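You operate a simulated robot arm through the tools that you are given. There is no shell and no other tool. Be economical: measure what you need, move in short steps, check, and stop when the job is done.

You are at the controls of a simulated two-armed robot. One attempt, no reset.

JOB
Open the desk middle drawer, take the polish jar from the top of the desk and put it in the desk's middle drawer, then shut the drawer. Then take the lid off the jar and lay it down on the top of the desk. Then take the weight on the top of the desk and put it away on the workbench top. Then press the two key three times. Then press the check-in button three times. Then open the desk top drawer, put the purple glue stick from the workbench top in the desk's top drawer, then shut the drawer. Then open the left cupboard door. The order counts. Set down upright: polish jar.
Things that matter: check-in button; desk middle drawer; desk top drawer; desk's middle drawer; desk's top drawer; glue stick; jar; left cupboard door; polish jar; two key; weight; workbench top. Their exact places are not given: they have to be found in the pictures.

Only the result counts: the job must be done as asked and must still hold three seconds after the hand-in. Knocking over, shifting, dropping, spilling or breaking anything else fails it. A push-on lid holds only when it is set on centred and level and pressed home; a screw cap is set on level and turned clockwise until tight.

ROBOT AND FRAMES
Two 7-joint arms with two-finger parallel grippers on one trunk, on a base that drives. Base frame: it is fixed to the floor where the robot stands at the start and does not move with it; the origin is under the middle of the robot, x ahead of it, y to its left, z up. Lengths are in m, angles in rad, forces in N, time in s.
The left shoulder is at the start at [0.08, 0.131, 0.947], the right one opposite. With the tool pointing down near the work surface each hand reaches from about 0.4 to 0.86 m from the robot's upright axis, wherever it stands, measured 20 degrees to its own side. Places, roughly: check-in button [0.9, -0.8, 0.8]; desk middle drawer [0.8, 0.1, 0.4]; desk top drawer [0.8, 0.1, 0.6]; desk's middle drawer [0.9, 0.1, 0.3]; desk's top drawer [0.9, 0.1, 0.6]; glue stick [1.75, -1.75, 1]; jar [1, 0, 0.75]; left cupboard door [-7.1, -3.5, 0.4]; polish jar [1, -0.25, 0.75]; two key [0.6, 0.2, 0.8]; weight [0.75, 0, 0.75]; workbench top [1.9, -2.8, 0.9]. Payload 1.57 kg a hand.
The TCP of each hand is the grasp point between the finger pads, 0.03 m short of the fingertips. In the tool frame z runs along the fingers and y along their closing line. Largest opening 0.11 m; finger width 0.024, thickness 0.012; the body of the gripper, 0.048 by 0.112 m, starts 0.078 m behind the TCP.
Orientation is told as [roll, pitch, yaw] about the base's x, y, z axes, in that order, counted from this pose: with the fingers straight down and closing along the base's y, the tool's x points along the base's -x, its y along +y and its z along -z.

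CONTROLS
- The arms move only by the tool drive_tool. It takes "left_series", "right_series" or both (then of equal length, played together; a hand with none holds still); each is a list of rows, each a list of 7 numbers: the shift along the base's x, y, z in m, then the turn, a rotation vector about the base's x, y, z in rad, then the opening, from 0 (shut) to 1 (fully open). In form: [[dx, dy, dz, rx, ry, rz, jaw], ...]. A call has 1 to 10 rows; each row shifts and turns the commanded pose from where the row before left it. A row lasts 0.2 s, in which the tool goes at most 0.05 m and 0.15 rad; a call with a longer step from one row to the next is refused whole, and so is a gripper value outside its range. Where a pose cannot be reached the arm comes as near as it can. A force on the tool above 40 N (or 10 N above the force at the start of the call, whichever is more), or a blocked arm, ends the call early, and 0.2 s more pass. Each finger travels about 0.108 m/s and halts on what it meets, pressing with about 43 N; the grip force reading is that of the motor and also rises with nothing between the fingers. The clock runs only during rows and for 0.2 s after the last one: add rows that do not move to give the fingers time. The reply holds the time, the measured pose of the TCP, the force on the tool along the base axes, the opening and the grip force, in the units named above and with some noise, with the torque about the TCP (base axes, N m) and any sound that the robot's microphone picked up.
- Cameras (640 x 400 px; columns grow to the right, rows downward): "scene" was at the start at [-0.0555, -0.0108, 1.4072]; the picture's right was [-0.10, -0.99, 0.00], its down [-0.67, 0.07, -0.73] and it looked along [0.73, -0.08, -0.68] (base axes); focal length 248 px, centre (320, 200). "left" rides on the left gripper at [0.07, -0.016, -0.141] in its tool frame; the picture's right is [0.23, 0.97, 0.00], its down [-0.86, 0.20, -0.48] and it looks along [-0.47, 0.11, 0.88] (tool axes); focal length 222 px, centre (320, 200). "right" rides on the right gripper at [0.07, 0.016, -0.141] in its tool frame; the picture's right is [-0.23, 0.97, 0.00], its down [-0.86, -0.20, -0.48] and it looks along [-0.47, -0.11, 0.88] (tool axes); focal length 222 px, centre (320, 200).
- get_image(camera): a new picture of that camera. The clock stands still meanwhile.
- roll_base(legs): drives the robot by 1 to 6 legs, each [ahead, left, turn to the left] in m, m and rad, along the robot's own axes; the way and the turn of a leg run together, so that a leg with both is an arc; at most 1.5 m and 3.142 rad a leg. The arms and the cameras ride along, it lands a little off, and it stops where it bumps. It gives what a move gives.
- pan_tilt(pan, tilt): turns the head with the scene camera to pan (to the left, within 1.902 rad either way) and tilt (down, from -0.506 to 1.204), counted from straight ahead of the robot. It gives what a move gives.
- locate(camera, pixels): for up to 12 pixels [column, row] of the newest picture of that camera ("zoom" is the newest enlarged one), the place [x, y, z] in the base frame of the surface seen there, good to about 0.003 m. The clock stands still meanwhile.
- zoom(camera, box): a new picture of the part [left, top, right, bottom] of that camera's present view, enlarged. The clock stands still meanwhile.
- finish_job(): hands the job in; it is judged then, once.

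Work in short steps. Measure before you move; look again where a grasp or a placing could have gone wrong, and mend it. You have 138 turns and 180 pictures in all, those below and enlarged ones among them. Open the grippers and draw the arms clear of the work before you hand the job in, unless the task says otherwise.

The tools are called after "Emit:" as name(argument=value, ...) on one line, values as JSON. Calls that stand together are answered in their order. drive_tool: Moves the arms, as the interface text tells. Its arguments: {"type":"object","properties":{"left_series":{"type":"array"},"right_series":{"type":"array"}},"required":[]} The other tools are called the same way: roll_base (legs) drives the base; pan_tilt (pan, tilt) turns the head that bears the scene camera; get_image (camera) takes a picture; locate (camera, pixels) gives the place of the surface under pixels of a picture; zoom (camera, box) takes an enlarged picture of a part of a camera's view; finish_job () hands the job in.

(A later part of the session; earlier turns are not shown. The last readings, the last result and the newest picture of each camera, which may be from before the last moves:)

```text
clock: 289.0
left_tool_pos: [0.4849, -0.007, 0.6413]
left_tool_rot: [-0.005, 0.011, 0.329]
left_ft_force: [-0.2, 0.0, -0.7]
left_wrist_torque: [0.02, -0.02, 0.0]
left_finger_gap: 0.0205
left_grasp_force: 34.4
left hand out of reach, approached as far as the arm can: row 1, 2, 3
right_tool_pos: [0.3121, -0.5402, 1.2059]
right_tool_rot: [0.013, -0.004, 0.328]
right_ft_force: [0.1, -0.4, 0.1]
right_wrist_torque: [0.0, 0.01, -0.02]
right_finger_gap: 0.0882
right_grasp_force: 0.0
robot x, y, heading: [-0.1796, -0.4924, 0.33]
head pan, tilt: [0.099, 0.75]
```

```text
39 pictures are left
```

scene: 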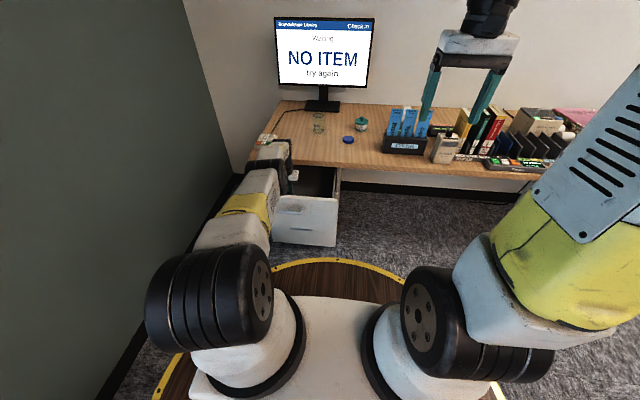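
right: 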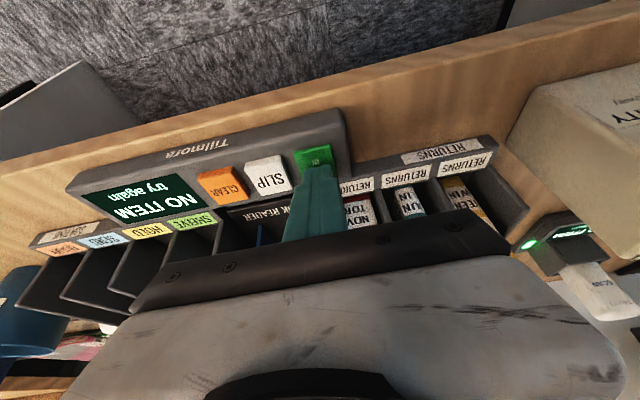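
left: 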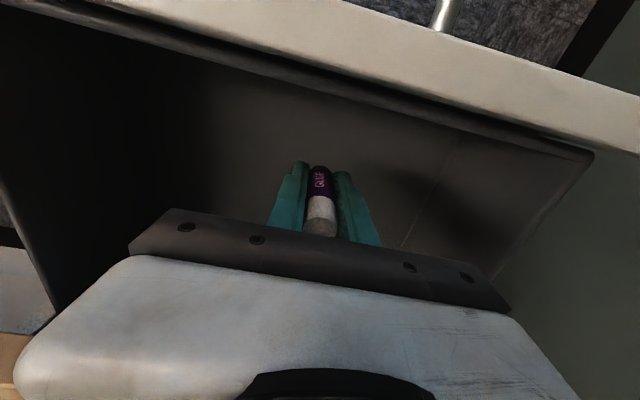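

A little lower, then release and rise.

Emit:
drive_tool(left_series=[[-0.004, -0.002, -0.02, 0, 0, 0, 0.0], [-0.004, -0.002, -0.015, 0, 0, 0, 0.0], [0, 0, 0, 0, 0, 0, 0], [0, 0, 0, 0, 0, 0, 0.2], [0, 0, 0, 0, 0, 0, 0.4], [0, 0, 0, 0, 0, 0, 0.5], [0, 0, 0.03, 0, 0, 0, 0.5]])

Emit:
drive_tool(left_series=[[0, 0, 0.05, 0, 0, 0, 0.5], [0, 0, 0.05, 0, 0, 0, 0.5], [0, 0, 0.05, 0, 0, 0, 0.5], [0, 0, 0.05, 0, 0, 0, 0.5], [0, 0, 0.05, 0, 0, 0, 0.5], [0, 0, 0.05, 0, 0, 0, 0.5]])

Emit:
get_image(camera="left")

```text
clock: 290.6
left_tool_pos: [0.4767, -0.0129, 0.6355]
left_tool_rot: [-0.003, 0.012, 0.329]
left_ft_force: [-0.3, 0.1, 0.4]
left_wrist_torque: [0.02, -0.03, -0.02]
left_finger_gap: 0.055
left_grasp_force: 0.1
right_tool_pos: [0.3121, -0.5381, 1.2043]
right_tool_rot: [0.012, -0.002, 0.327]
right_ft_force: [0.9, -1.3, 1.0]
right_wrist_torque: [-0.03, 0.03, 0.01]
right_finger_gap: 0.0882
right_grasp_force: 0.0
robot x, y, heading: [-0.1797, -0.4936, 0.329]
head pan, tilt: [0.099, 0.75]
```

```text
clock: 292.0
left_tool_pos: [0.4747, -0.011, 0.9364]
left_tool_rot: [-0.003, 0.013, 0.329]
left_ft_force: [0.1, -0.3, 0.0]
left_wrist_torque: [-0.02, 0.02, 0.0]
left_finger_gap: 0.0551
left_grasp_force: 0.0
right_tool_pos: [0.3126, -0.5388, 1.2054]
right_tool_rot: [0.009, -0.003, 0.327]
right_ft_force: [0.3, 0.0, 0.7]
right_wrist_torque: [-0.02, 0.01, 0.01]
right_finger_gap: 0.088
right_grasp_force: 0.2
robot x, y, heading: [-0.18, -0.4947, 0.325]
head pan, tilt: [0.099, 0.75]
```

```text
38 pictures are left
```

left: 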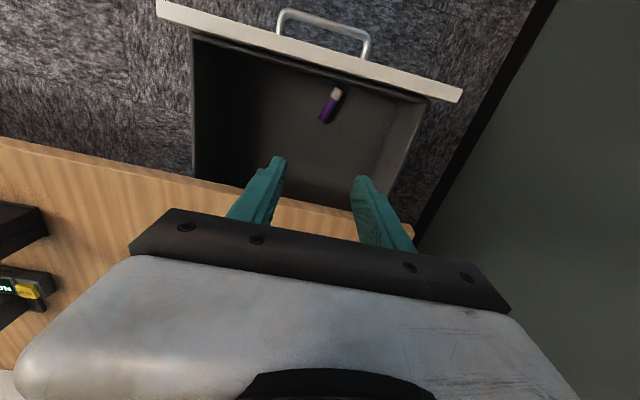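

The glue stick lies in the drawer and the left arm moves freely again. I back off, tilt the closed fingers forward to the face below the bar, and drive ahead to push it nearly shut.

Emit:
roll_base(legs=[[-0.25, 0, -0.012]])

Emit:
drive_tool(left_series=[[0, 0, -0.037, 0.0426, -0.1308, 0, 0.2], [0, 0, -0.038, 0.0426, -0.1308, 0, 0], [0, 0, -0.038, 0.0426, -0.1308, 0, 0], [0, 0, -0.038, 0.0426, -0.1308, 0, 0], [0, 0, -0.038, 0.0426, -0.1308, 0, 0], [0, 0, -0.038, 0.0426, -0.1308, 0, 0], [0, 0, -0.038, 0.0426, -0.1308, 0, 0], [0, 0, -0.038, 0.0426, -0.1308, 0, 0], [0, 0, 0, 0, 0, 0, 0]])

Emit:
get_image(camera="scene")

Emit:
get_image(camera="left")

```text
clock: 293.8
left_tool_pos: [0.2463, -0.0999, 0.9369]
left_tool_rot: [-0.003, 0.011, 0.316]
left_ft_force: [0.1, 0.6, -0.1]
left_wrist_torque: [-0.02, -0.01, 0.02]
left_finger_gap: 0.0551
left_grasp_force: 0.1
right_tool_pos: [0.0762, -0.6241, 1.2057]
right_tool_rot: [0.011, -0.005, 0.314]
right_ft_force: [-0.9, 0.0, 0.0]
right_wrist_torque: [0.03, 0.03, -0.03]
right_finger_gap: 0.088
right_grasp_force: 0.0
robot x, y, heading: [-0.4155, -0.5709, 0.318]
head pan, tilt: [0.099, 0.75]
```

```text
clock: 295.8
left_tool_pos: [0.2459, -0.1007, 0.6345]
left_tool_rot: [-0.003, -1.09, 0.311]
left_ft_force: [0.0, 0.1, -0.2]
left_wrist_torque: [-0.02, -0.01, -0.02]
left_finger_gap: 0.0002
left_grasp_force: 21.4
right_tool_pos: [0.0757, -0.6245, 1.2058]
right_tool_rot: [0.012, -0.005, 0.315]
right_ft_force: [0.7, 0.5, 0.1]
right_wrist_torque: [-0.02, 0.0, 0.0]
right_finger_gap: 0.0879
right_grasp_force: 0.0
robot x, y, heading: [-0.4138, -0.5714, 0.32]
head pan, tilt: [0.099, 0.75]
```

```text
37 pictures are left
```

scene: 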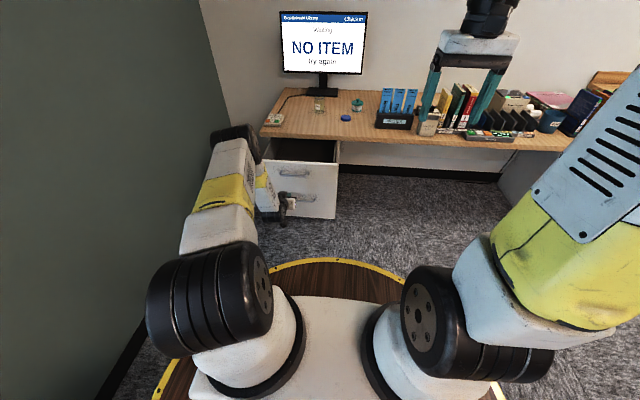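

```text
36 pictures are left
```

left: 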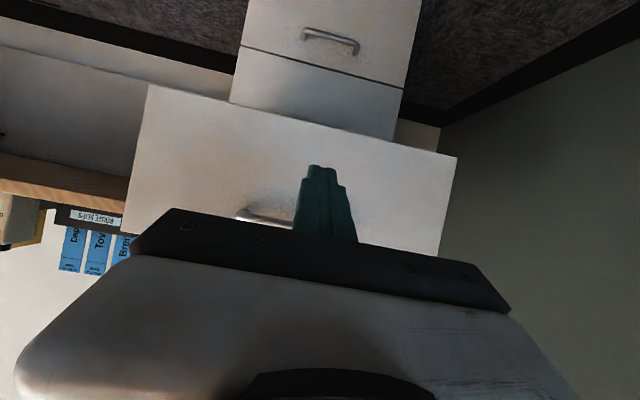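

Lined up below the bar. I drive ahead 0.345 m, then push the rest with the arm until it stops.

Emit:
roll_base(legs=[[0.18, 0, 0], [0.165, 0, 0]])

Emit:
drive_tool(left_series=[[0.014, 0.005, 0, 0, 0, 0, 0], [0.01, 0.003, 0, 0, 0, 0, 0], [0.01, 0.003, 0, 0, 0, 0, 0], [0.01, 0.003, 0, 0, 0, 0, 0], [0.01, 0.003, 0, 0, 0, 0, 0], [0, 0, 0, 0, 0, 0, 0]])

Emit:
get_image(camera="left")

Emit:
get_image(camera="scene")

```text
clock: 298.3
left_tool_pos: [0.5764, 0.0039, 0.6348]
left_tool_rot: [-0.001, -1.088, 0.311]
left_ft_force: [0.5, -0.3, 0.4]
left_wrist_torque: [-0.01, 0.0, 0.01]
left_finger_gap: 0.0003
left_grasp_force: 20.9
right_tool_pos: [0.4035, -0.5188, 1.2053]
right_tool_rot: [0.011, -0.003, 0.313]
right_ft_force: [-0.2, -0.2, 0.0]
right_wrist_torque: [0.01, 0.0, -0.03]
right_finger_gap: 0.0882
right_grasp_force: 0.1
robot x, y, heading: [-0.0839, -0.4626, 0.31]
head pan, tilt: [0.099, 0.75]
```

```text
clock: 298.9
left_tool_pos: [0.5931, 0.0112, 0.632]
left_tool_rot: [-0.004, -1.084, 0.314]
left_ft_force: [-5.9, -2.1, 3.0]
left_wrist_torque: [0.05, -0.01, 0.01]
left_finger_gap: 0.0003
left_grasp_force: 21.3
right_tool_pos: [0.4045, -0.5175, 1.2051]
right_tool_rot: [0.01, -0.006, 0.316]
right_ft_force: [-1.0, 0.1, 0.0]
right_wrist_torque: [0.0, -0.02, 0.03]
right_finger_gap: 0.0879
right_grasp_force: 0.0
robot x, y, heading: [-0.0865, -0.4629, 0.314]
head pan, tilt: [0.099, 0.75]
stopped in row 2 (left hand): the force on the tool passed its limit at 91 N (the readings are from after the stop); the commanded pose is now the measured one
```

```text
35 pictures are left
```

left: 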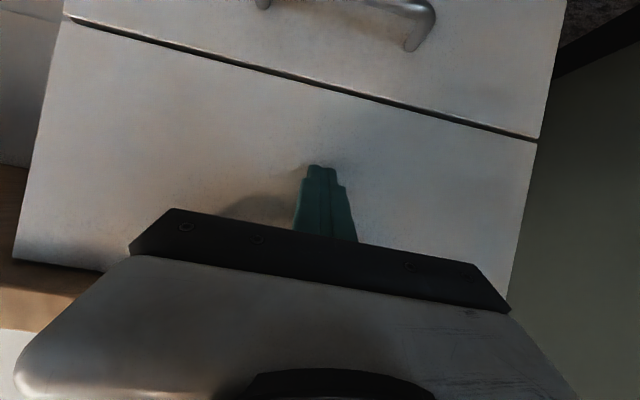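

```text
34 pictures are left
```

scene: 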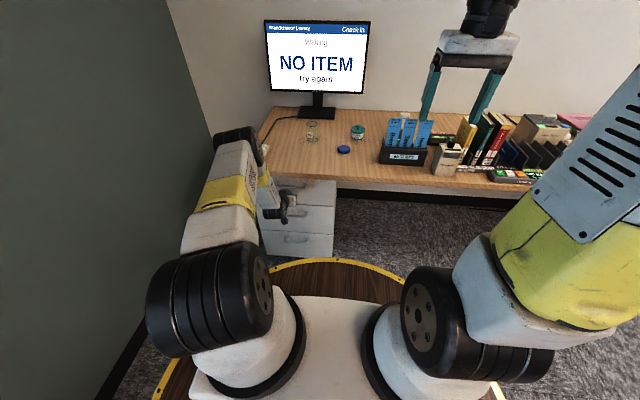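

The top drawer is shut flush. I retreat, straighten the left tool, and turn around towards the cupboard to look.

Emit:
drive_tool(left_series=[[-0.02, -0.006, 0, 0, 0, 0, 0], [-0.03, -0.01, 0, 0, 0, 0, 0]])

Emit:
roll_base(legs=[[-0.3, 0, 0]])

Emit:
drive_tool(left_series=[[0, 0, 0.04, -0.042, 0.1296, 0, 0], [0, 0, 0.04, -0.042, 0.1296, 0, 0], [0, 0, 0.04, -0.042, 0.1296, 0, 0.3], [0, 0, 0.04, -0.042, 0.1296, 0, 0.4], [0, 0, 0.04, -0.042, 0.1296, 0, 0.4], [0, 0, 0.04, -0.042, 0.1296, 0, 0.4], [0, 0, 0.04, -0.042, 0.1296, 0, 0.4], [0, 0, 0.04, -0.042, 0.1296, 0, 0.4]])

Emit:
roll_base(legs=[[0, 0, -3.046]])

Emit:
pan_tilt(pan=0.0, tilt=0.25)

Emit:
get_image(camera="scene")

```text
clock: 299.5
left_tool_pos: [0.5439, -0.0059, 0.6325]
left_tool_rot: [-0.003, -1.084, 0.311]
left_ft_force: [-0.8, 0.2, -0.2]
left_wrist_torque: [0.01, -0.02, 0.01]
left_finger_gap: 0.0001
left_grasp_force: 21.5
right_tool_pos: [0.4048, -0.5171, 1.2046]
right_tool_rot: [0.01, -0.007, 0.313]
right_ft_force: [0.2, 0.0, 0.2]
right_wrist_torque: [-0.02, 0.01, 0.04]
right_finger_gap: 0.0879
right_grasp_force: 0.2
robot x, y, heading: [-0.0847, -0.466, 0.319]
head pan, tilt: [0.099, 0.75]
```

```text
clock: 301.5
left_tool_pos: [0.2583, -0.095, 0.6322]
left_tool_rot: [-0.004, -1.085, 0.316]
left_ft_force: [-0.4, -0.1, 1.0]
left_wrist_torque: [-0.02, -0.01, -0.02]
left_finger_gap: 0.0
left_grasp_force: 21.6
right_tool_pos: [0.1223, -0.609, 1.2054]
right_tool_rot: [0.011, -0.005, 0.316]
right_ft_force: [-0.2, 0.1, 0.3]
right_wrist_torque: [-0.01, -0.02, -0.01]
right_finger_gap: 0.0879
right_grasp_force: 0.1
robot x, y, heading: [-0.3706, -0.5561, 0.32]
head pan, tilt: [0.099, 0.75]
```

```text
clock: 303.3
left_tool_pos: [0.2592, -0.0974, 0.9553]
left_tool_rot: [-0.002, 0.005, 0.313]
left_ft_force: [-0.5, 0.2, -0.7]
left_wrist_torque: [0.01, -0.03, 0.02]
left_finger_gap: 0.044
left_grasp_force: 0.1
right_tool_pos: [0.122, -0.6087, 1.2052]
right_tool_rot: [0.011, -0.005, 0.316]
right_ft_force: [-1.2, 0.3, -0.8]
right_wrist_torque: [-0.04, 0.0, 0.0]
right_finger_gap: 0.088
right_grasp_force: 0.0
robot x, y, heading: [-0.3721, -0.5573, 0.314]
head pan, tilt: [0.099, 0.75]
```

```text
clock: 310.8
left_tool_pos: [-0.9461, -1.0814, 0.9539]
left_tool_rot: [-0.002, 0.007, -2.719]
left_ft_force: [0.4, -0.2, 0.6]
left_wrist_torque: [0.0, 0.0, -0.01]
left_finger_gap: 0.0437
left_grasp_force: 0.1
right_tool_pos: [-0.8625, -0.5568, 1.2048]
right_tool_rot: [0.012, -0.006, -2.718]
right_ft_force: [0.0, 0.4, -0.3]
right_wrist_torque: [0.06, -0.03, 0.0]
right_finger_gap: 0.0879
right_grasp_force: 0.1
robot x, y, heading: [-0.3712, -0.5543, -2.72]
head pan, tilt: [0.099, 0.75]
```

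```text
clock: 311.8
left_tool_pos: [-0.9474, -1.0812, 0.9545]
left_tool_rot: [-0.002, 0.008, -2.719]
left_ft_force: [-0.2, -0.2, 0.0]
left_wrist_torque: [0.0, 0.0, -0.02]
left_finger_gap: 0.044
left_grasp_force: 0.1
right_tool_pos: [-0.8636, -0.5578, 1.2062]
right_tool_rot: [0.009, -0.004, -2.719]
right_ft_force: [-0.9, -0.9, -0.4]
right_wrist_torque: [0.0, -0.04, -0.02]
right_finger_gap: 0.088
right_grasp_force: 0.0
robot x, y, heading: [-0.3688, -0.5539, -2.722]
head pan, tilt: [0.0, 0.25]
```

```text
33 pictures are left
```

scene: 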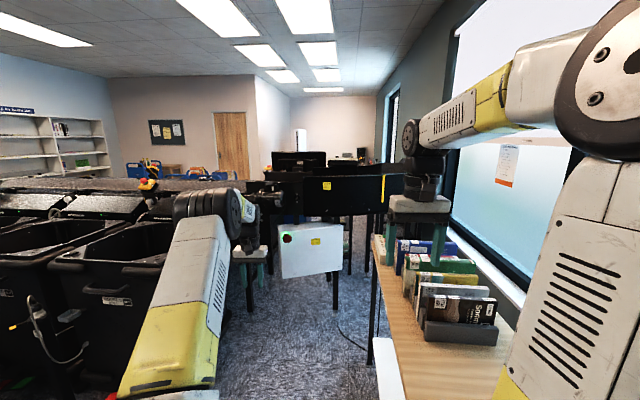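

Facing the cupboard side, I see a sorter with bins on the left, a conveyor/box ahead, and a bench on the right. I measure obstacles and zoom ahead.

Emit:
zoom(camera="scene", box=[230, 120, 430, 320])

Emit:
locate(camera="scene", pixels=[[310, 250], [335, 290], [375, 300], [300, 330], [365, 250], [240, 300], [340, 340], [320, 160], [345, 185], [350, 160], [230, 140], [355, 265]])

```text
2.00 times, centred on (330, 220) of scene
```

zoom: 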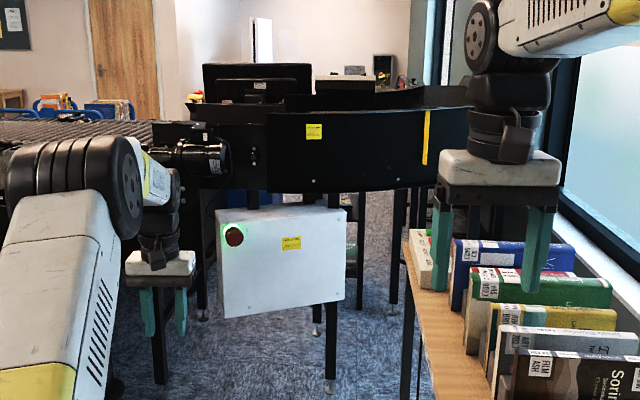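

```text
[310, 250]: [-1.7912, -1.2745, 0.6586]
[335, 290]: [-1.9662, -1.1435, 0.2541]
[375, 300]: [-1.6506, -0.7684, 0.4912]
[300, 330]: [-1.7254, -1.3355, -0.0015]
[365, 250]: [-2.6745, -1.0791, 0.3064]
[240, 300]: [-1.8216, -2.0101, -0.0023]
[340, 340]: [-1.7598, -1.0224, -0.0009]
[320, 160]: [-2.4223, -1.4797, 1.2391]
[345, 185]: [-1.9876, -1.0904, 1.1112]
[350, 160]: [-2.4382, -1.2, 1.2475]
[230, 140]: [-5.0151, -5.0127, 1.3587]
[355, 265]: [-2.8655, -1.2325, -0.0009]
```

The conveyor at x≈−2 blocks the direct way. I look left over the sorter to find the way round.

Emit:
pan_tilt(pan=0.75, tilt=0.3)

Emit:
get_image(camera="scene")

Emit:
locate(camera="scene", pixels=[[50, 120], [150, 120], [250, 120], [350, 120], [450, 120], [550, 120], [150, 200], [300, 200], [450, 200], [550, 200], [350, 260], [500, 300]])

Emit:
pan_tilt(pan=1.6, tilt=0.3)

Emit:
get_image(camera="scene")

Emit:
locate(camera="scene", pixels=[[50, 150], [150, 150], [250, 150], [350, 150], [450, 150], [550, 150], [200, 200], [320, 200], [420, 200], [550, 220], [300, 260], [450, 280]])

```text
clock: 312.9
left_tool_pos: [-0.9452, -1.0812, 0.9538]
left_tool_rot: [-0.001, 0.007, -2.72]
left_ft_force: [0.2, 0.7, 0.1]
left_wrist_torque: [-0.01, -0.02, 0.0]
left_finger_gap: 0.0439
left_grasp_force: 0.0
right_tool_pos: [-0.8637, -0.5563, 1.206]
right_tool_rot: [0.012, -0.004, -2.719]
right_ft_force: [-0.3, -0.3, 0.9]
right_wrist_torque: [0.01, -0.02, 0.0]
right_finger_gap: 0.0878
right_grasp_force: 0.1
robot x, y, heading: [-0.3699, -0.5626, -2.715]
head pan, tilt: [0.75, 0.3]
```

```text
31 pictures are left
```

scene: 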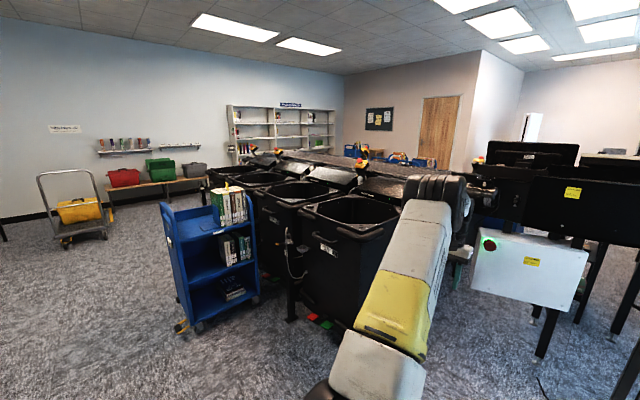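

```text
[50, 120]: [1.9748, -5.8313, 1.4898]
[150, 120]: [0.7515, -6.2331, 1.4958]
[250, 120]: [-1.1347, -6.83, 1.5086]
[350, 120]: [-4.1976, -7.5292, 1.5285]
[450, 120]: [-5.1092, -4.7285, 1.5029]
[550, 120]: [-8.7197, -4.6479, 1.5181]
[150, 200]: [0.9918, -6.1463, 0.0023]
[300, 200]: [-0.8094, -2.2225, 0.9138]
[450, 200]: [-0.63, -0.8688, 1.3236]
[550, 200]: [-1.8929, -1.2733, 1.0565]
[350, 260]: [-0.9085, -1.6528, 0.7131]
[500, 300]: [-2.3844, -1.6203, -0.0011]
```

```text
clock: 314.0
left_tool_pos: [-0.9462, -1.0808, 0.9535]
left_tool_rot: [-0.001, 0.008, -2.72]
left_ft_force: [-0.8, 0.7, 0.4]
left_wrist_torque: [0.01, 0.0, 0.03]
left_finger_gap: 0.0438
left_grasp_force: 0.1
right_tool_pos: [-0.8638, -0.5567, 1.2053]
right_tool_rot: [0.01, -0.007, -2.719]
right_ft_force: [-1.3, 0.2, 0.7]
right_wrist_torque: [0.01, -0.01, -0.04]
right_finger_gap: 0.088
right_grasp_force: 0.0
robot x, y, heading: [-0.3676, -0.5597, -2.713]
head pan, tilt: [1.6, 0.3]
```

```text
30 pictures are left
```

scene: 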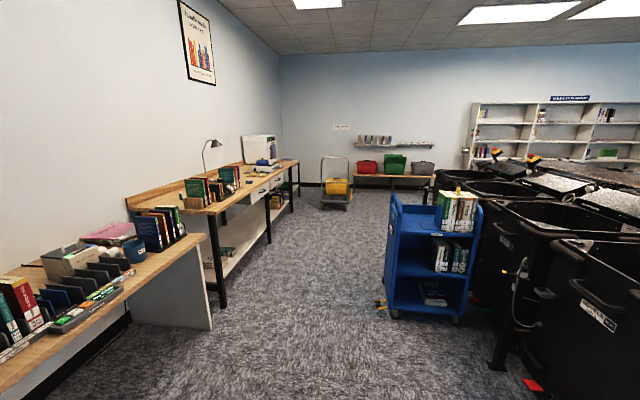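

```text
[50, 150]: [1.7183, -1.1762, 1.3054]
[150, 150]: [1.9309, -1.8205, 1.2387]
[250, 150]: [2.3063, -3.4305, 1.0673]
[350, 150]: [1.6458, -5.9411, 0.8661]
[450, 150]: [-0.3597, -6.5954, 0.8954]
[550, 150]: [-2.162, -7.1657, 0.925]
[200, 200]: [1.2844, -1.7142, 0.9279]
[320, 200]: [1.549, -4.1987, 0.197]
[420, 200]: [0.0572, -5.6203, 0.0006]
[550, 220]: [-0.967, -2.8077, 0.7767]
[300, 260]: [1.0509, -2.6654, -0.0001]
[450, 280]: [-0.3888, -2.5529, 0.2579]
```

The way round is along the corridor, past the cart, then right between the bins' end and the yellow trolley. I drive the first stretch and look.

Emit:
roll_base(legs=[[-0.27, 0, 0], [0, 0, 1.456], [1.4, 0, 0], [1.38, 0, 0], [0, 0, -0.678]])

Emit:
pan_tilt(pan=-0.25, tilt=0.4)

Emit:
get_image(camera="scene")

Emit:
locate(camera="scene", pixels=[[200, 250], [300, 250], [400, 250], [500, 250], [300, 180], [400, 180], [500, 180], [580, 200], [450, 150], [550, 150], [350, 150], [250, 200]])

```text
clock: 334.3
left_tool_pos: [0.7343, -3.8483, 0.9547]
left_tool_rot: [-0.002, 0.006, -1.894]
left_ft_force: [-0.1, 0.1, -0.5]
left_wrist_torque: [-0.04, 0.0, 0.0]
left_finger_gap: 0.0442
left_grasp_force: 0.1
right_tool_pos: [0.4069, -3.4322, 1.2038]
right_tool_rot: [0.01, -0.006, -1.893]
right_ft_force: [-0.3, 0.8, -0.3]
right_wrist_torque: [-0.02, -0.02, 0.0]
right_finger_gap: 0.088
right_grasp_force: 0.0
robot x, y, heading: [0.7435, -3.0707, -1.891]
head pan, tilt: [1.6, 0.3]
```

```text
clock: 336.1
left_tool_pos: [0.736, -3.8487, 0.9558]
left_tool_rot: [-0.002, 0.007, -1.896]
left_ft_force: [-0.7, -0.2, -0.1]
left_wrist_torque: [0.0, 0.02, 0.02]
left_finger_gap: 0.0441
left_grasp_force: 0.1
right_tool_pos: [0.4059, -3.4333, 1.2047]
right_tool_rot: [0.011, -0.005, -1.893]
right_ft_force: [-0.2, 0.6, 0.3]
right_wrist_torque: [0.02, -0.02, 0.01]
right_finger_gap: 0.0881
right_grasp_force: 0.0
robot x, y, heading: [0.7434, -3.0707, -1.89]
head pan, tilt: [-0.25, 0.4]
```

```text
29 pictures are left
```

scene: 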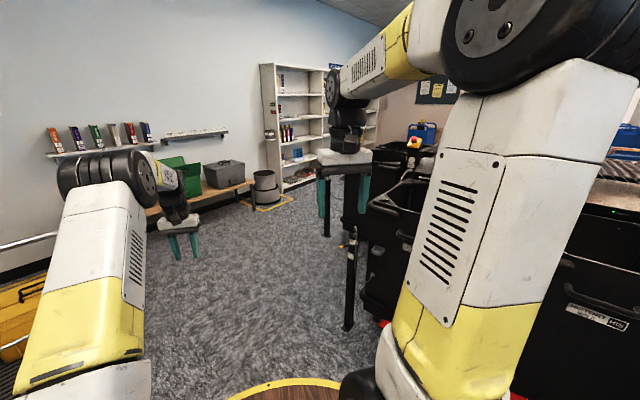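

```text
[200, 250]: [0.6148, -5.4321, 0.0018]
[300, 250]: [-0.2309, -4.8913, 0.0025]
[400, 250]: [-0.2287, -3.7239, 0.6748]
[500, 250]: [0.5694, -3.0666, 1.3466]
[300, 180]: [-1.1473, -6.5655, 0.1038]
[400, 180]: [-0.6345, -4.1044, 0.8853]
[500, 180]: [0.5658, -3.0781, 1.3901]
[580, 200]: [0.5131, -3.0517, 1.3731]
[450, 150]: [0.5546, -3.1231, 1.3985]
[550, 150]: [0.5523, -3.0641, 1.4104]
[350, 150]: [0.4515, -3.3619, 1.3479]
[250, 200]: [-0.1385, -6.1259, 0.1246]
```

A post stands at u≈−1.2,v≈−3.8; I pass it by strafing left 0.12 first, then on to the lane before the shelves, and turn right to face along it.

Emit:
roll_base(legs=[[0, 0.12, 0], [1.45, 0, 0], [0.8, 0, 0], [0, 0, -0.937], [1.3, 0, 0]])

Emit:
pan_tilt(pan=-0.3, tilt=0.35)

Emit:
get_image(camera="scene")

Emit:
locate(camera="scene", pixels=[[250, 280], [320, 280], [400, 280], [250, 200], [300, 200], [350, 200], [400, 200], [300, 150], [350, 150], [400, 150], [250, 150], [330, 240]])

```text
clock: 356.7
left_tool_pos: [-1.7147, -6.1466, 0.9544]
left_tool_rot: [-0.001, 0.008, -2.819]
left_ft_force: [0.6, 0.3, 0.1]
left_wrist_torque: [0.0, -0.02, -0.01]
left_finger_gap: 0.044
left_grasp_force: 0.1
right_tool_pos: [-1.5825, -5.6338, 1.2054]
right_tool_rot: [0.01, -0.005, -2.817]
right_ft_force: [0.3, 0.0, -0.5]
right_wrist_torque: [0.0, -0.01, 0.0]
right_finger_gap: 0.0877
right_grasp_force: 0.2
robot x, y, heading: [-1.0898, -5.6823, -2.821]
head pan, tilt: [-0.25, 0.4]
```

```text
clock: 357.3
left_tool_pos: [-1.7154, -6.1458, 0.9547]
left_tool_rot: [-0.002, 0.006, -2.819]
left_ft_force: [0.3, 0.1, 0.1]
left_wrist_torque: [-0.01, 0.01, 0.0]
left_finger_gap: 0.044
left_grasp_force: 0.0
right_tool_pos: [-1.5828, -5.6322, 1.2051]
right_tool_rot: [0.011, -0.006, -2.817]
right_ft_force: [-0.3, 0.0, -0.4]
right_wrist_torque: [-0.01, -0.02, -0.03]
right_finger_gap: 0.088
right_grasp_force: 0.0
robot x, y, heading: [-1.0915, -5.682, -2.814]
head pan, tilt: [-0.3, 0.351]
```

```text
28 pictures are left
```

scene: 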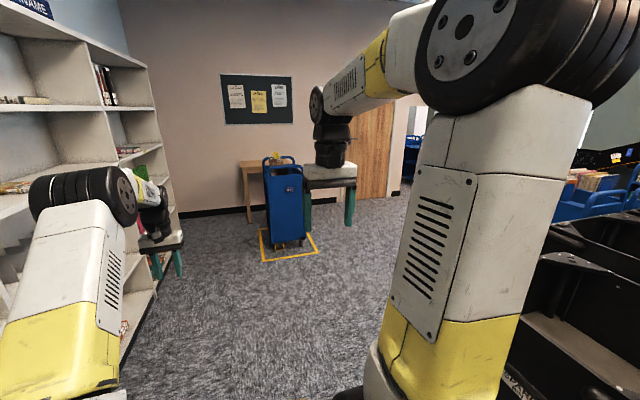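

```text
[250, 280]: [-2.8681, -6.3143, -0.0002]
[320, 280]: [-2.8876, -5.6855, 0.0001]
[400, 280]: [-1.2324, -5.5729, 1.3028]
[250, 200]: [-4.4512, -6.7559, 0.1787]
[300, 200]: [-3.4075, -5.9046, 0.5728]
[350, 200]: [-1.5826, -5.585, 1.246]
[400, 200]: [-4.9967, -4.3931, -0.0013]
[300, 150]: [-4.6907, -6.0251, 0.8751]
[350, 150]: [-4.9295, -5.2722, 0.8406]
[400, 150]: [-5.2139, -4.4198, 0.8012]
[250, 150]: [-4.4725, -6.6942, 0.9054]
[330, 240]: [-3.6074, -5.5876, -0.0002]
```

The passage is to the right of the wooden door, past the sorter's far side. I go ahead 0.8, turn right and look.

Emit:
roll_base(legs=[[0.8, 0, 0], [0, 0, -0.75]])

Emit:
pan_tilt(pan=0.0, tilt=0.35)

Emit:
get_image(camera="scene")

Emit:
locate(camera="scene", pixels=[[320, 300], [320, 240], [280, 220], [320, 200], [360, 200], [400, 220], [250, 180], [300, 170], [340, 170], [380, 170], [420, 190], [300, 150]])

```text
clock: 363.6
left_tool_pos: [-2.616, -5.8308, 0.9537]
left_tool_rot: [-0.002, 0.007, 2.695]
left_ft_force: [0.6, -0.5, -0.1]
left_wrist_torque: [0.0, 0.03, -0.02]
left_finger_gap: 0.0441
left_grasp_force: 0.0
right_tool_pos: [-2.1637, -5.5545, 1.206]
right_tool_rot: [0.011, -0.006, 2.696]
right_ft_force: [-0.5, 0.7, 0.4]
right_wrist_torque: [0.0, 0.02, -0.02]
right_finger_gap: 0.0882
right_grasp_force: 0.0
robot x, y, heading: [-1.8458, -5.9324, 2.692]
head pan, tilt: [-0.3, 0.351]
```

```text
clock: 364.4
left_tool_pos: [-2.6161, -5.8306, 0.9547]
left_tool_rot: [-0.001, 0.006, 2.696]
left_ft_force: [0.4, 0.3, 0.3]
left_wrist_torque: [0.02, -0.02, -0.05]
left_finger_gap: 0.0441
left_grasp_force: 0.0
right_tool_pos: [-2.1644, -5.5543, 1.2052]
right_tool_rot: [0.01, -0.005, 2.697]
right_ft_force: [0.4, 0.3, -0.4]
right_wrist_torque: [-0.02, 0.02, 0.03]
right_finger_gap: 0.0879
right_grasp_force: 0.1
robot x, y, heading: [-1.8468, -5.9292, 2.701]
head pan, tilt: [0.0, 0.351]
```

```text
27 pictures are left
```

scene: 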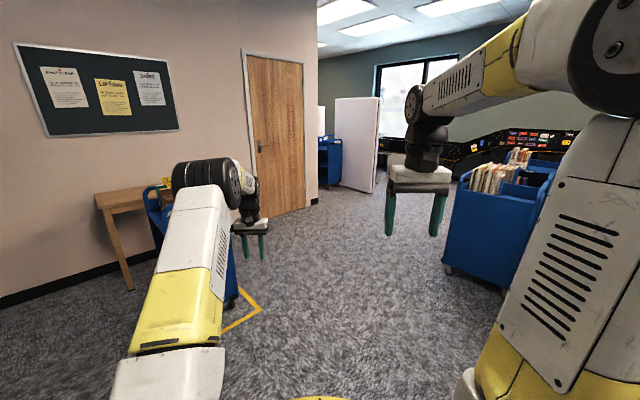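

```text
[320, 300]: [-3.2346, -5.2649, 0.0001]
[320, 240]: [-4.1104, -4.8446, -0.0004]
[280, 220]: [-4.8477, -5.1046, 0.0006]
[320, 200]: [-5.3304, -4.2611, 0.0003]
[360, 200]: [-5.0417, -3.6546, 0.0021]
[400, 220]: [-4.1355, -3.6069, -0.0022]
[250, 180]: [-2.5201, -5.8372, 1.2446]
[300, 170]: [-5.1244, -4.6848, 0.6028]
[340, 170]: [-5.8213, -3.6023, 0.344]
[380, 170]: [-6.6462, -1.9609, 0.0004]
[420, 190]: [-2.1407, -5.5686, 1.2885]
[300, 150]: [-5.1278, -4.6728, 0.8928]
```

The way ahead is clear. I drive 2.2 m ahead and look for the cupboard.

Emit:
roll_base(legs=[[1.2, 0, 0], [1.1, 0, 0]])

Emit:
pan_tilt(pan=0.1, tilt=0.35)

Emit:
get_image(camera="scene")

Emit:
locate(camera="scene", pixels=[[320, 280], [280, 200], [320, 200], [360, 200], [240, 170], [280, 170], [320, 170], [360, 170], [300, 140], [340, 140], [400, 200], [400, 160]])

```text
clock: 375.7
left_tool_pos: [-4.7176, -4.8814, 0.9556]
left_tool_rot: [-0.001, 0.008, 2.725]
left_ft_force: [-0.2, 0.1, 0.8]
left_wrist_torque: [-0.01, 0.0, -0.01]
left_finger_gap: 0.0442
left_grasp_force: 0.0
right_tool_pos: [-4.2726, -4.5908, 1.2066]
right_tool_rot: [0.011, -0.006, 2.725]
right_ft_force: [0.0, 0.8, -0.4]
right_wrist_torque: [0.0, 0.01, 0.02]
right_finger_gap: 0.0878
right_grasp_force: 0.2
robot x, y, heading: [-3.9388, -4.9559, 2.728]
head pan, tilt: [0.0, 0.351]
```

```text
clock: 376.4
left_tool_pos: [-4.7183, -4.8823, 0.9541]
left_tool_rot: [-0.002, 0.005, 2.726]
left_ft_force: [-0.3, -0.7, 0.3]
left_wrist_torque: [-0.01, 0.03, 0.03]
left_finger_gap: 0.0441
left_grasp_force: 0.0
right_tool_pos: [-4.2747, -4.5917, 1.2055]
right_tool_rot: [0.011, -0.006, 2.728]
right_ft_force: [0.1, -1.0, 0.1]
right_wrist_torque: [0.02, -0.01, -0.01]
right_finger_gap: 0.0882
right_grasp_force: 0.0
robot x, y, heading: [-3.9425, -4.955, 2.727]
head pan, tilt: [0.099, 0.351]
```

```text
26 pictures are left
```

scene: 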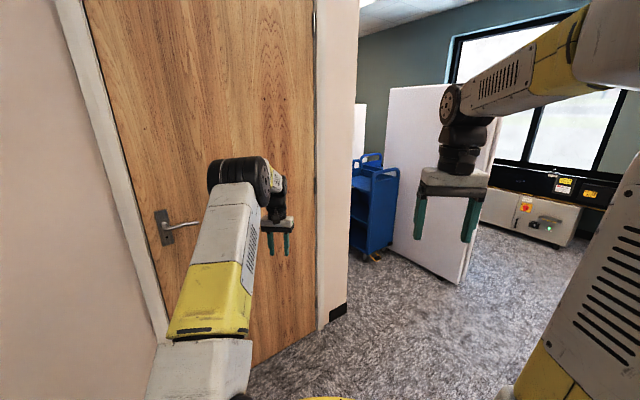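

```text
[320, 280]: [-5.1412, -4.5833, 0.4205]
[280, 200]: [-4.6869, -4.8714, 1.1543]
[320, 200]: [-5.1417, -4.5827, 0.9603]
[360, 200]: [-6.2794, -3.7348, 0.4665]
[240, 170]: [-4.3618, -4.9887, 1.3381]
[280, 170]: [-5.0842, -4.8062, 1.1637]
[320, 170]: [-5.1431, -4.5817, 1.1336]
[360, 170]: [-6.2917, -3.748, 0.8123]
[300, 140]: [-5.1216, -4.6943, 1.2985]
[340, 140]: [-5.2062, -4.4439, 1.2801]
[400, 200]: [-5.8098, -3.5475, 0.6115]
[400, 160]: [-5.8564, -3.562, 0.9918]
```

The room continues past the wall corner (−5.2,−4.44) with a white panel at (−5.3…−5.9,−3.2…−3.6). I move to (−4.55,−3.9) and face the cupboard's place.

Emit:
roll_base(legs=[[0, 0, -0.633], [1.22, 0, 0], [0, 0, 0.89]])

Emit:
pan_tilt(pan=0.0, tilt=0.4)

Emit:
get_image(camera="scene")

Emit:
locate(camera="scene", pixels=[[320, 280], [280, 200], [320, 200], [360, 200], [240, 200], [280, 160], [320, 160], [360, 160], [300, 130], [340, 130], [400, 200], [440, 250]])

```text
clock: 386.6
left_tool_pos: [-5.3287, -4.0306, 0.9551]
left_tool_rot: [-0.003, 0.007, 2.996]
left_ft_force: [0.0, 0.1, -0.4]
left_wrist_torque: [0.03, -0.02, 0.05]
left_finger_gap: 0.0439
left_grasp_force: 0.0
right_tool_pos: [-4.9773, -3.6332, 1.2053]
right_tool_rot: [0.011, -0.005, 2.996]
right_ft_force: [-0.6, -0.2, -0.3]
right_wrist_torque: [0.01, 0.03, 0.01]
right_finger_gap: 0.088
right_grasp_force: 0.1
robot x, y, heading: [-4.5625, -3.8971, 3.0]
head pan, tilt: [0.099, 0.351]
```

```text
clock: 387.3
left_tool_pos: [-5.328, -4.0302, 0.9555]
left_tool_rot: [-0.003, 0.006, 2.994]
left_ft_force: [-1.0, 0.9, 0.9]
left_wrist_torque: [0.01, 0.0, -0.04]
left_finger_gap: 0.0441
left_grasp_force: 0.0
right_tool_pos: [-4.9778, -3.6319, 1.2048]
right_tool_rot: [0.011, -0.005, 2.996]
right_ft_force: [-0.6, -0.1, 0.1]
right_wrist_torque: [-0.02, 0.01, -0.01]
right_finger_gap: 0.0881
right_grasp_force: 0.1
robot x, y, heading: [-4.5606, -3.8993, 2.998]
head pan, tilt: [0.0, 0.4]
```

```text
25 pictures are left
```

scene: 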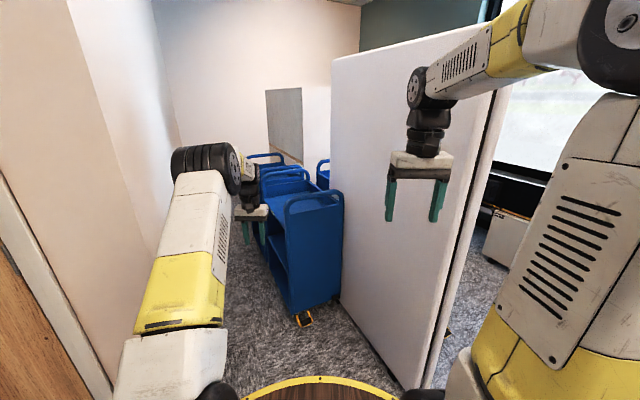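

```text
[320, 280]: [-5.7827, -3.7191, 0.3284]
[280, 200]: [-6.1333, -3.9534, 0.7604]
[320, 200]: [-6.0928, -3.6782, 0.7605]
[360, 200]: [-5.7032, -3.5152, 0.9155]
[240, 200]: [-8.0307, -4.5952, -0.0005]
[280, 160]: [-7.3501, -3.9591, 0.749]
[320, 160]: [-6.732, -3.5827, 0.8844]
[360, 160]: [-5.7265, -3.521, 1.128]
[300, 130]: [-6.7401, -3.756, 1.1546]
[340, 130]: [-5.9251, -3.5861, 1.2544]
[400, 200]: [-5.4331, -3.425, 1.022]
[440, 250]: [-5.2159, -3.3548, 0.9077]
```

The panel is a partition; the cupboard must be on its other side. I go round its near end to (−4.75,−2.6) and look along it.

Emit:
roll_base(legs=[[0, 0, -1.282], [1.3, 0, 0], [0, 0, 1.75]])

Emit:
pan_tilt(pan=0.0, tilt=0.4)

Emit:
get_image(camera="scene")

Emit:
locate(camera="scene", pixels=[[320, 280], [280, 200], [320, 200], [360, 200], [250, 160], [280, 240], [320, 160], [360, 160], [300, 130], [340, 240], [400, 200], [400, 280]])

```text
clock: 401.2
left_tool_pos: [-5.374, -3.1113, 0.9559]
left_tool_rot: [0.0, 0.007, -2.792]
left_ft_force: [0.0, 0.5, 0.0]
left_wrist_torque: [-0.01, 0.03, -0.02]
left_finger_gap: 0.0442
left_grasp_force: 0.1
right_tool_pos: [-5.2555, -2.5938, 1.2063]
right_tool_rot: [0.012, -0.004, -2.786]
right_ft_force: [0.5, -0.2, -0.2]
right_wrist_torque: [0.01, 0.01, -0.03]
right_finger_gap: 0.088
right_grasp_force: 0.0
robot x, y, heading: [-4.7612, -2.6303, -2.784]
head pan, tilt: [0.0, 0.4]
```

```text
clock: 401.8
left_tool_pos: [-5.3747, -3.1116, 0.956]
left_tool_rot: [-0.001, 0.006, -2.789]
left_ft_force: [0.4, -0.1, -0.7]
left_wrist_torque: [0.0, 0.0, 0.03]
left_finger_gap: 0.044
left_grasp_force: 0.1
right_tool_pos: [-5.256, -2.5933, 1.2054]
right_tool_rot: [0.011, -0.006, -2.787]
right_ft_force: [-0.1, -0.3, 0.6]
right_wrist_torque: [0.02, 0.01, 0.03]
right_finger_gap: 0.0883
right_grasp_force: 0.0
robot x, y, heading: [-4.7633, -2.6284, -2.788]
head pan, tilt: [0.0, 0.4]
```

```text
24 pictures are left
```

scene: 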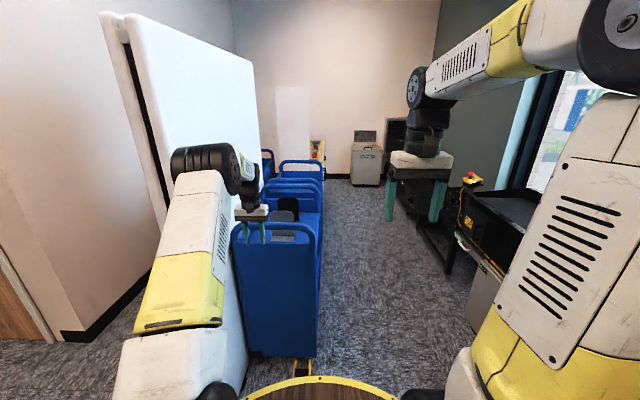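

```text
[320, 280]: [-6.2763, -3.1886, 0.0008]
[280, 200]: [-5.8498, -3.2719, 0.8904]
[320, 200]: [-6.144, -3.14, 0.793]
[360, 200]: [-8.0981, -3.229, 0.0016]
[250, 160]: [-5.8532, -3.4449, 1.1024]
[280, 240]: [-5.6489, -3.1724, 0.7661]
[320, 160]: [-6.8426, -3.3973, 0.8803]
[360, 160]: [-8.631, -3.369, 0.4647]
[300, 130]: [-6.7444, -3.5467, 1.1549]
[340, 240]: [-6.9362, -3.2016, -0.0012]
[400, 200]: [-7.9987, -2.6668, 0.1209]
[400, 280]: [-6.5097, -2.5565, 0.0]
```

Carts line this side; the cupboard place (pixel ~(318,197)) is hidden behind them. I raise the left hand, slide into the aisle between carts and desk, go ahead and look left.

Emit:
drive_tool(left_series=[[0.03, 0.011, 0.045, 0, 0, 0, 0.4], [0.03, 0.011, 0.045, 0, 0, 0, 0.4], [0.03, 0.011, 0.04, 0, 0, 0, 0.4]])

Emit:
roll_base(legs=[[0, -0.5, 0], [1.3, 0, 0], [0.5, 0, 0]])

Emit:
pan_tilt(pan=0.75, tilt=0.55)

Emit:
get_image(camera="scene")

Emit:
locate(camera="scene", pixels=[[320, 280], [280, 200], [320, 200], [360, 200], [250, 160], [280, 240], [320, 160], [360, 160], [400, 130], [340, 240], [400, 200], [400, 260]])

```text
refused: row 1 steps farther than a row can; nothing moved
```

```text
clock: 413.4
left_tool_pos: [-7.2389, -3.2481, 0.9551]
left_tool_rot: [-0.002, 0.005, -2.8]
left_ft_force: [-0.6, -0.2, 1.2]
left_wrist_torque: [-0.01, -0.01, -0.01]
left_finger_gap: 0.044
left_grasp_force: 0.0
right_tool_pos: [-7.115, -2.7325, 1.2061]
right_tool_rot: [0.01, -0.005, -2.798]
right_ft_force: [0.5, 0.2, 0.5]
right_wrist_torque: [-0.01, 0.03, 0.0]
right_finger_gap: 0.0881
right_grasp_force: 0.0
robot x, y, heading: [-6.6228, -2.7746, -2.793]
head pan, tilt: [0.0, 0.4]
```

```text
clock: 414.5
left_tool_pos: [-7.239, -3.2488, 0.9544]
left_tool_rot: [-0.003, 0.005, -2.8]
left_ft_force: [-0.7, 0.3, 0.3]
left_wrist_torque: [-0.01, 0.01, -0.01]
left_finger_gap: 0.0442
left_grasp_force: 0.1
right_tool_pos: [-7.1132, -2.7317, 1.2044]
right_tool_rot: [0.009, -0.005, -2.798]
right_ft_force: [-0.3, -0.6, -0.2]
right_wrist_torque: [0.01, -0.01, 0.01]
right_finger_gap: 0.088
right_grasp_force: 0.1
robot x, y, heading: [-6.6208, -2.7742, -2.797]
head pan, tilt: [0.75, 0.55]
```

```text
23 pictures are left
```

scene: 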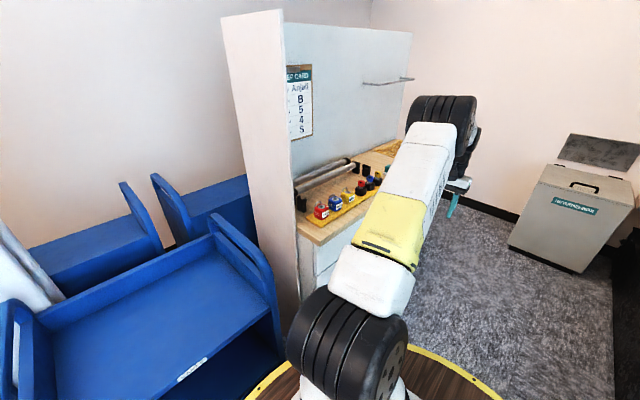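

```text
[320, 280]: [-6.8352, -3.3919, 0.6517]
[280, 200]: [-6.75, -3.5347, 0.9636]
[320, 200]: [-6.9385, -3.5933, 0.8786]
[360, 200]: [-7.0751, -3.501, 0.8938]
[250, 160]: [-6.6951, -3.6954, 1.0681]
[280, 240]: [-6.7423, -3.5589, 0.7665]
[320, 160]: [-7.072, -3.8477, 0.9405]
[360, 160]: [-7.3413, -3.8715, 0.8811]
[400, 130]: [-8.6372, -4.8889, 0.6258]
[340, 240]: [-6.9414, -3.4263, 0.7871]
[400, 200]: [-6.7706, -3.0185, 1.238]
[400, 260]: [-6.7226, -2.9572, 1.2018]
```

I found it: the low cupboard under the worktop, front face at about (−6.84,−3.39)→(−7.1,−3.5). I tuck the left hand up, drive along to it, and turn to face it.

Emit:
drive_tool(left_series=[[0.028, 0.01, 0.035, 0, 0, 0, 0.4], [0.028, 0.01, 0.035, 0, 0, 0, 0.4], [0.028, 0.01, 0.035, 0, 0, 0, 0.4], [0.028, 0.01, 0.035, 0, 0, 0, 0.4]])

Emit:
roll_base(legs=[[0, -0.15, 0], [0.85, 0, 0], [0, 0, 1.54]])

Emit:
pan_tilt(pan=0.0, tilt=0.8)

Emit:
get_image(camera="scene")

Emit:
locate(camera="scene", pixels=[[280, 200], [320, 200], [360, 200], [240, 200], [280, 230], [320, 230], [360, 230], [400, 230], [240, 230], [300, 160], [340, 160], [400, 200]])

```text
clock: 415.5
left_tool_pos: [-7.1294, -3.2094, 1.0952]
left_tool_rot: [-0.002, 0.007, -2.802]
left_ft_force: [0.1, -0.4, -0.5]
left_wrist_torque: [0.02, -0.05, -0.02]
left_finger_gap: 0.0438
left_grasp_force: 0.0
right_tool_pos: [-7.1153, -2.7315, 1.2053]
right_tool_rot: [0.014, -0.002, -2.8]
right_ft_force: [0.7, -0.7, 0.1]
right_wrist_torque: [0.03, -0.02, 0.0]
right_finger_gap: 0.0876
right_grasp_force: 0.1
robot x, y, heading: [-6.6217, -2.7749, -2.799]
head pan, tilt: [0.75, 0.55]
```

```text
clock: 424.7
left_tool_pos: [-7.0396, -3.4364, 1.0947]
left_tool_rot: [-0.003, 0.005, -1.251]
left_ft_force: [0.2, -0.3, -0.6]
left_wrist_torque: [-0.02, 0.0, 0.01]
left_finger_gap: 0.0442
left_grasp_force: 0.0
right_tool_pos: [-7.5164, -3.4124, 1.206]
right_tool_rot: [0.01, -0.006, -1.25]
right_ft_force: [0.7, 0.3, 0.6]
right_wrist_torque: [-0.02, 0.01, 0.01]
right_finger_gap: 0.0879
right_grasp_force: 0.1
robot x, y, heading: [-7.4637, -2.9249, -1.249]
head pan, tilt: [0.75, 0.55]
```

```text
clock: 425.8
left_tool_pos: [-7.0398, -3.437, 1.0953]
left_tool_rot: [-0.002, 0.006, -1.254]
left_ft_force: [0.7, 0.2, 0.1]
left_wrist_torque: [0.01, -0.04, 0.0]
left_finger_gap: 0.0437
left_grasp_force: 0.1
right_tool_pos: [-7.5169, -3.4126, 1.2062]
right_tool_rot: [0.01, -0.004, -1.254]
right_ft_force: [0.8, 0.5, 0.2]
right_wrist_torque: [-0.02, -0.02, 0.01]
right_finger_gap: 0.0879
right_grasp_force: 0.1
robot x, y, heading: [-7.4684, -2.9225, -1.245]
head pan, tilt: [0.0, 0.799]
```

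```text
22 pictures are left
```

scene: 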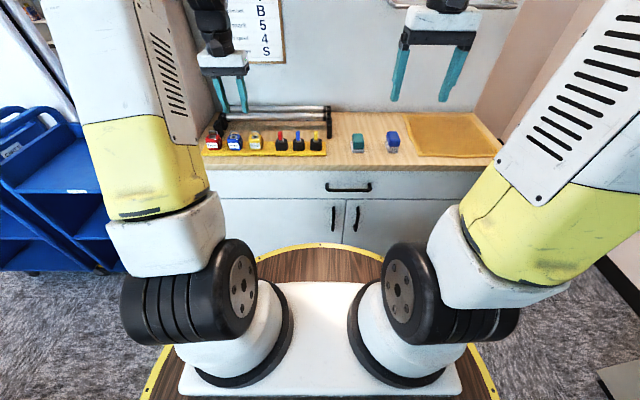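

```text
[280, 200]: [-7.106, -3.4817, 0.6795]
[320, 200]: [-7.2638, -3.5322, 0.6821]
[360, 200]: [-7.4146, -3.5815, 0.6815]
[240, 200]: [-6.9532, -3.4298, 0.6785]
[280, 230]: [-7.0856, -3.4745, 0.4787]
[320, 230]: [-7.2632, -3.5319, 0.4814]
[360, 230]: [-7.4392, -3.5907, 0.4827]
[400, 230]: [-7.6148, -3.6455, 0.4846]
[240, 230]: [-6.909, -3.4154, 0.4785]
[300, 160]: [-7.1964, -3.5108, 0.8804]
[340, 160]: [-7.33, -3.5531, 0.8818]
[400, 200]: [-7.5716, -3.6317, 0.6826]
```

The left door's vertical handle is at (333,215), the door hinges on its left. I shift right 0.33 m to stand beside its swing, draw the left hand back, tilt it 45° forward and lower it in front of the face.

Emit:
zoom(camera="scene", box=[290, 160, 390, 250])

Emit:
locate(camera="zoom", pixels=[[262, 190], [262, 215], [258, 260], [258, 300], [258, 335], [315, 250], [390, 260]])

Emit:
roll_base(legs=[[0, -0.3, 0]])

Emit:
drive_tool(left_series=[[-0.0145, 0.0447, 0, 0, 0, 0, 0.6], [-0.0145, 0.0447, 0, 0, 0, 0, 0.6], [-0.0145, 0.0447, 0, 0, 0, 0, 0.6], [0, 0, -0.048, -0.1263, -0.0419, 0, 0.6], [0, 0, -0.048, -0.1263, -0.0419, 0, 0.6], [0, 0, -0.048, -0.1263, -0.0419, 0, 0.6], [0, 0, -0.048, -0.1263, -0.0419, 0, 0.6], [0, 0, -0.048, -0.1263, -0.0419, 0, 0.6], [0, 0, -0.048, -0.1263, -0.0419, 0, 0.6], [0, 0, -0.04, 0, 0, 0, 0.6]])

Emit:
get_image(camera="left")

Emit:
get_image(camera="scene")

```text
4.44 times, centred on (340, 205) of scene
```

zoom: 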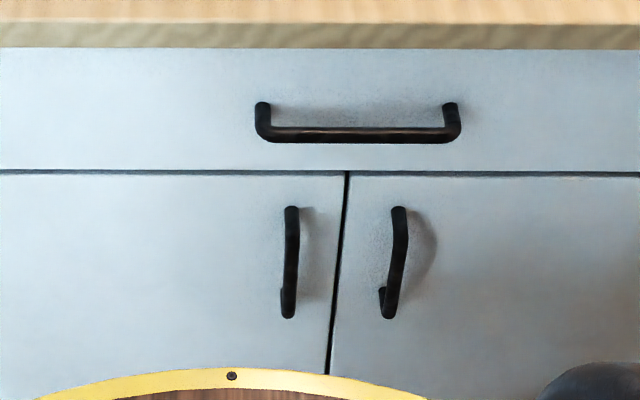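

```text
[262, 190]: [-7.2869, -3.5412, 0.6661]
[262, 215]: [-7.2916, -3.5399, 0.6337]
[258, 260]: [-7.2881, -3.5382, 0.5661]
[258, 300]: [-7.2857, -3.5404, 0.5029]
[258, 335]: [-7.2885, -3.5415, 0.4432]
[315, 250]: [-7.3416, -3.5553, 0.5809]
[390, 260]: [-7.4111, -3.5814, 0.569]
```

```text
clock: 427.8
left_tool_pos: [-7.3231, -3.5317, 1.0953]
left_tool_rot: [-0.001, 0.005, -1.254]
left_ft_force: [-0.1, -0.2, 0.4]
left_wrist_torque: [0.0, -0.02, 0.02]
left_finger_gap: 0.044
left_grasp_force: 0.1
right_tool_pos: [-7.8001, -3.5066, 1.2035]
right_tool_rot: [0.011, -0.006, -1.25]
right_ft_force: [0.9, 0.3, 0.9]
right_wrist_torque: [0.01, 0.04, 0.02]
right_finger_gap: 0.088
right_grasp_force: 0.1
robot x, y, heading: [-7.7468, -3.0154, -1.251]
head pan, tilt: [0.0, 0.799]
```

```text
clock: 430.0
left_tool_pos: [-7.356, -3.4087, 0.763]
left_tool_rot: [0.0, -0.793, -1.253]
left_ft_force: [0.0, 0.2, 0.0]
left_wrist_torque: [-0.01, -0.04, 0.01]
left_finger_gap: 0.0659
left_grasp_force: 0.1
left hand out of reach, approached as far as the arm can: row 8
right_tool_pos: [-7.8008, -3.5073, 1.2052]
right_tool_rot: [0.01, -0.004, -1.251]
right_ft_force: [-0.2, -0.2, 0.4]
right_wrist_torque: [-0.05, -0.03, -0.01]
right_finger_gap: 0.0882
right_grasp_force: 0.0
robot x, y, heading: [-7.748, -3.0156, -1.247]
head pan, tilt: [0.0, 0.799]
```

```text
20 pictures are left
```

left: 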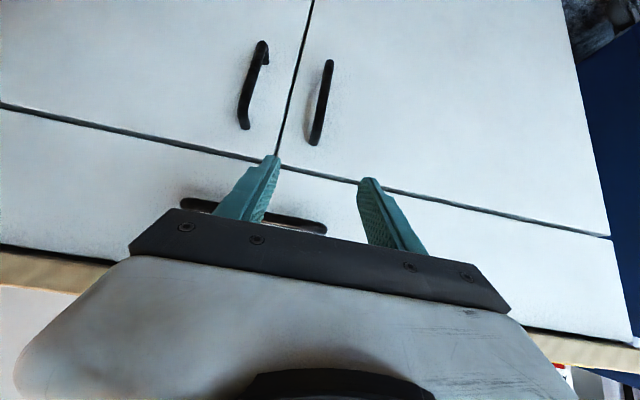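

```text
19 pictures are left
```

scene: 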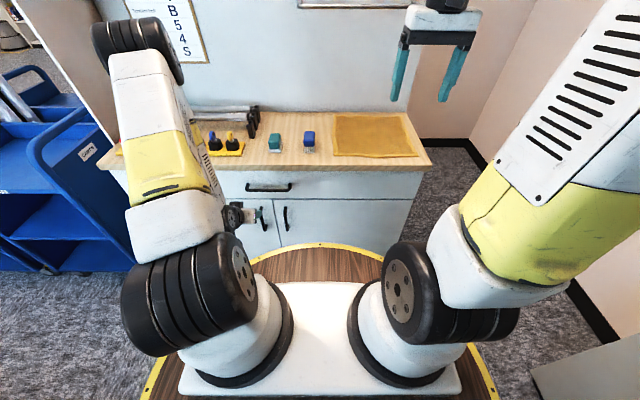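

In the left view (mirrored) the left door's bar is at (322,105). I locate it.

Emit:
locate(camera="left", pixels=[[326, 75], [321, 105], [315, 135], [340, 110], [300, 110], [262, 60]])

```text
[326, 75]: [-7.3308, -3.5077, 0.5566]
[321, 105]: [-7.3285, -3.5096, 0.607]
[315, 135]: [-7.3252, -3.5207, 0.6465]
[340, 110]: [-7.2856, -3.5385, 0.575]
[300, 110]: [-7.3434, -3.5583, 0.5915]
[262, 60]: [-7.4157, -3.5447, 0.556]
```

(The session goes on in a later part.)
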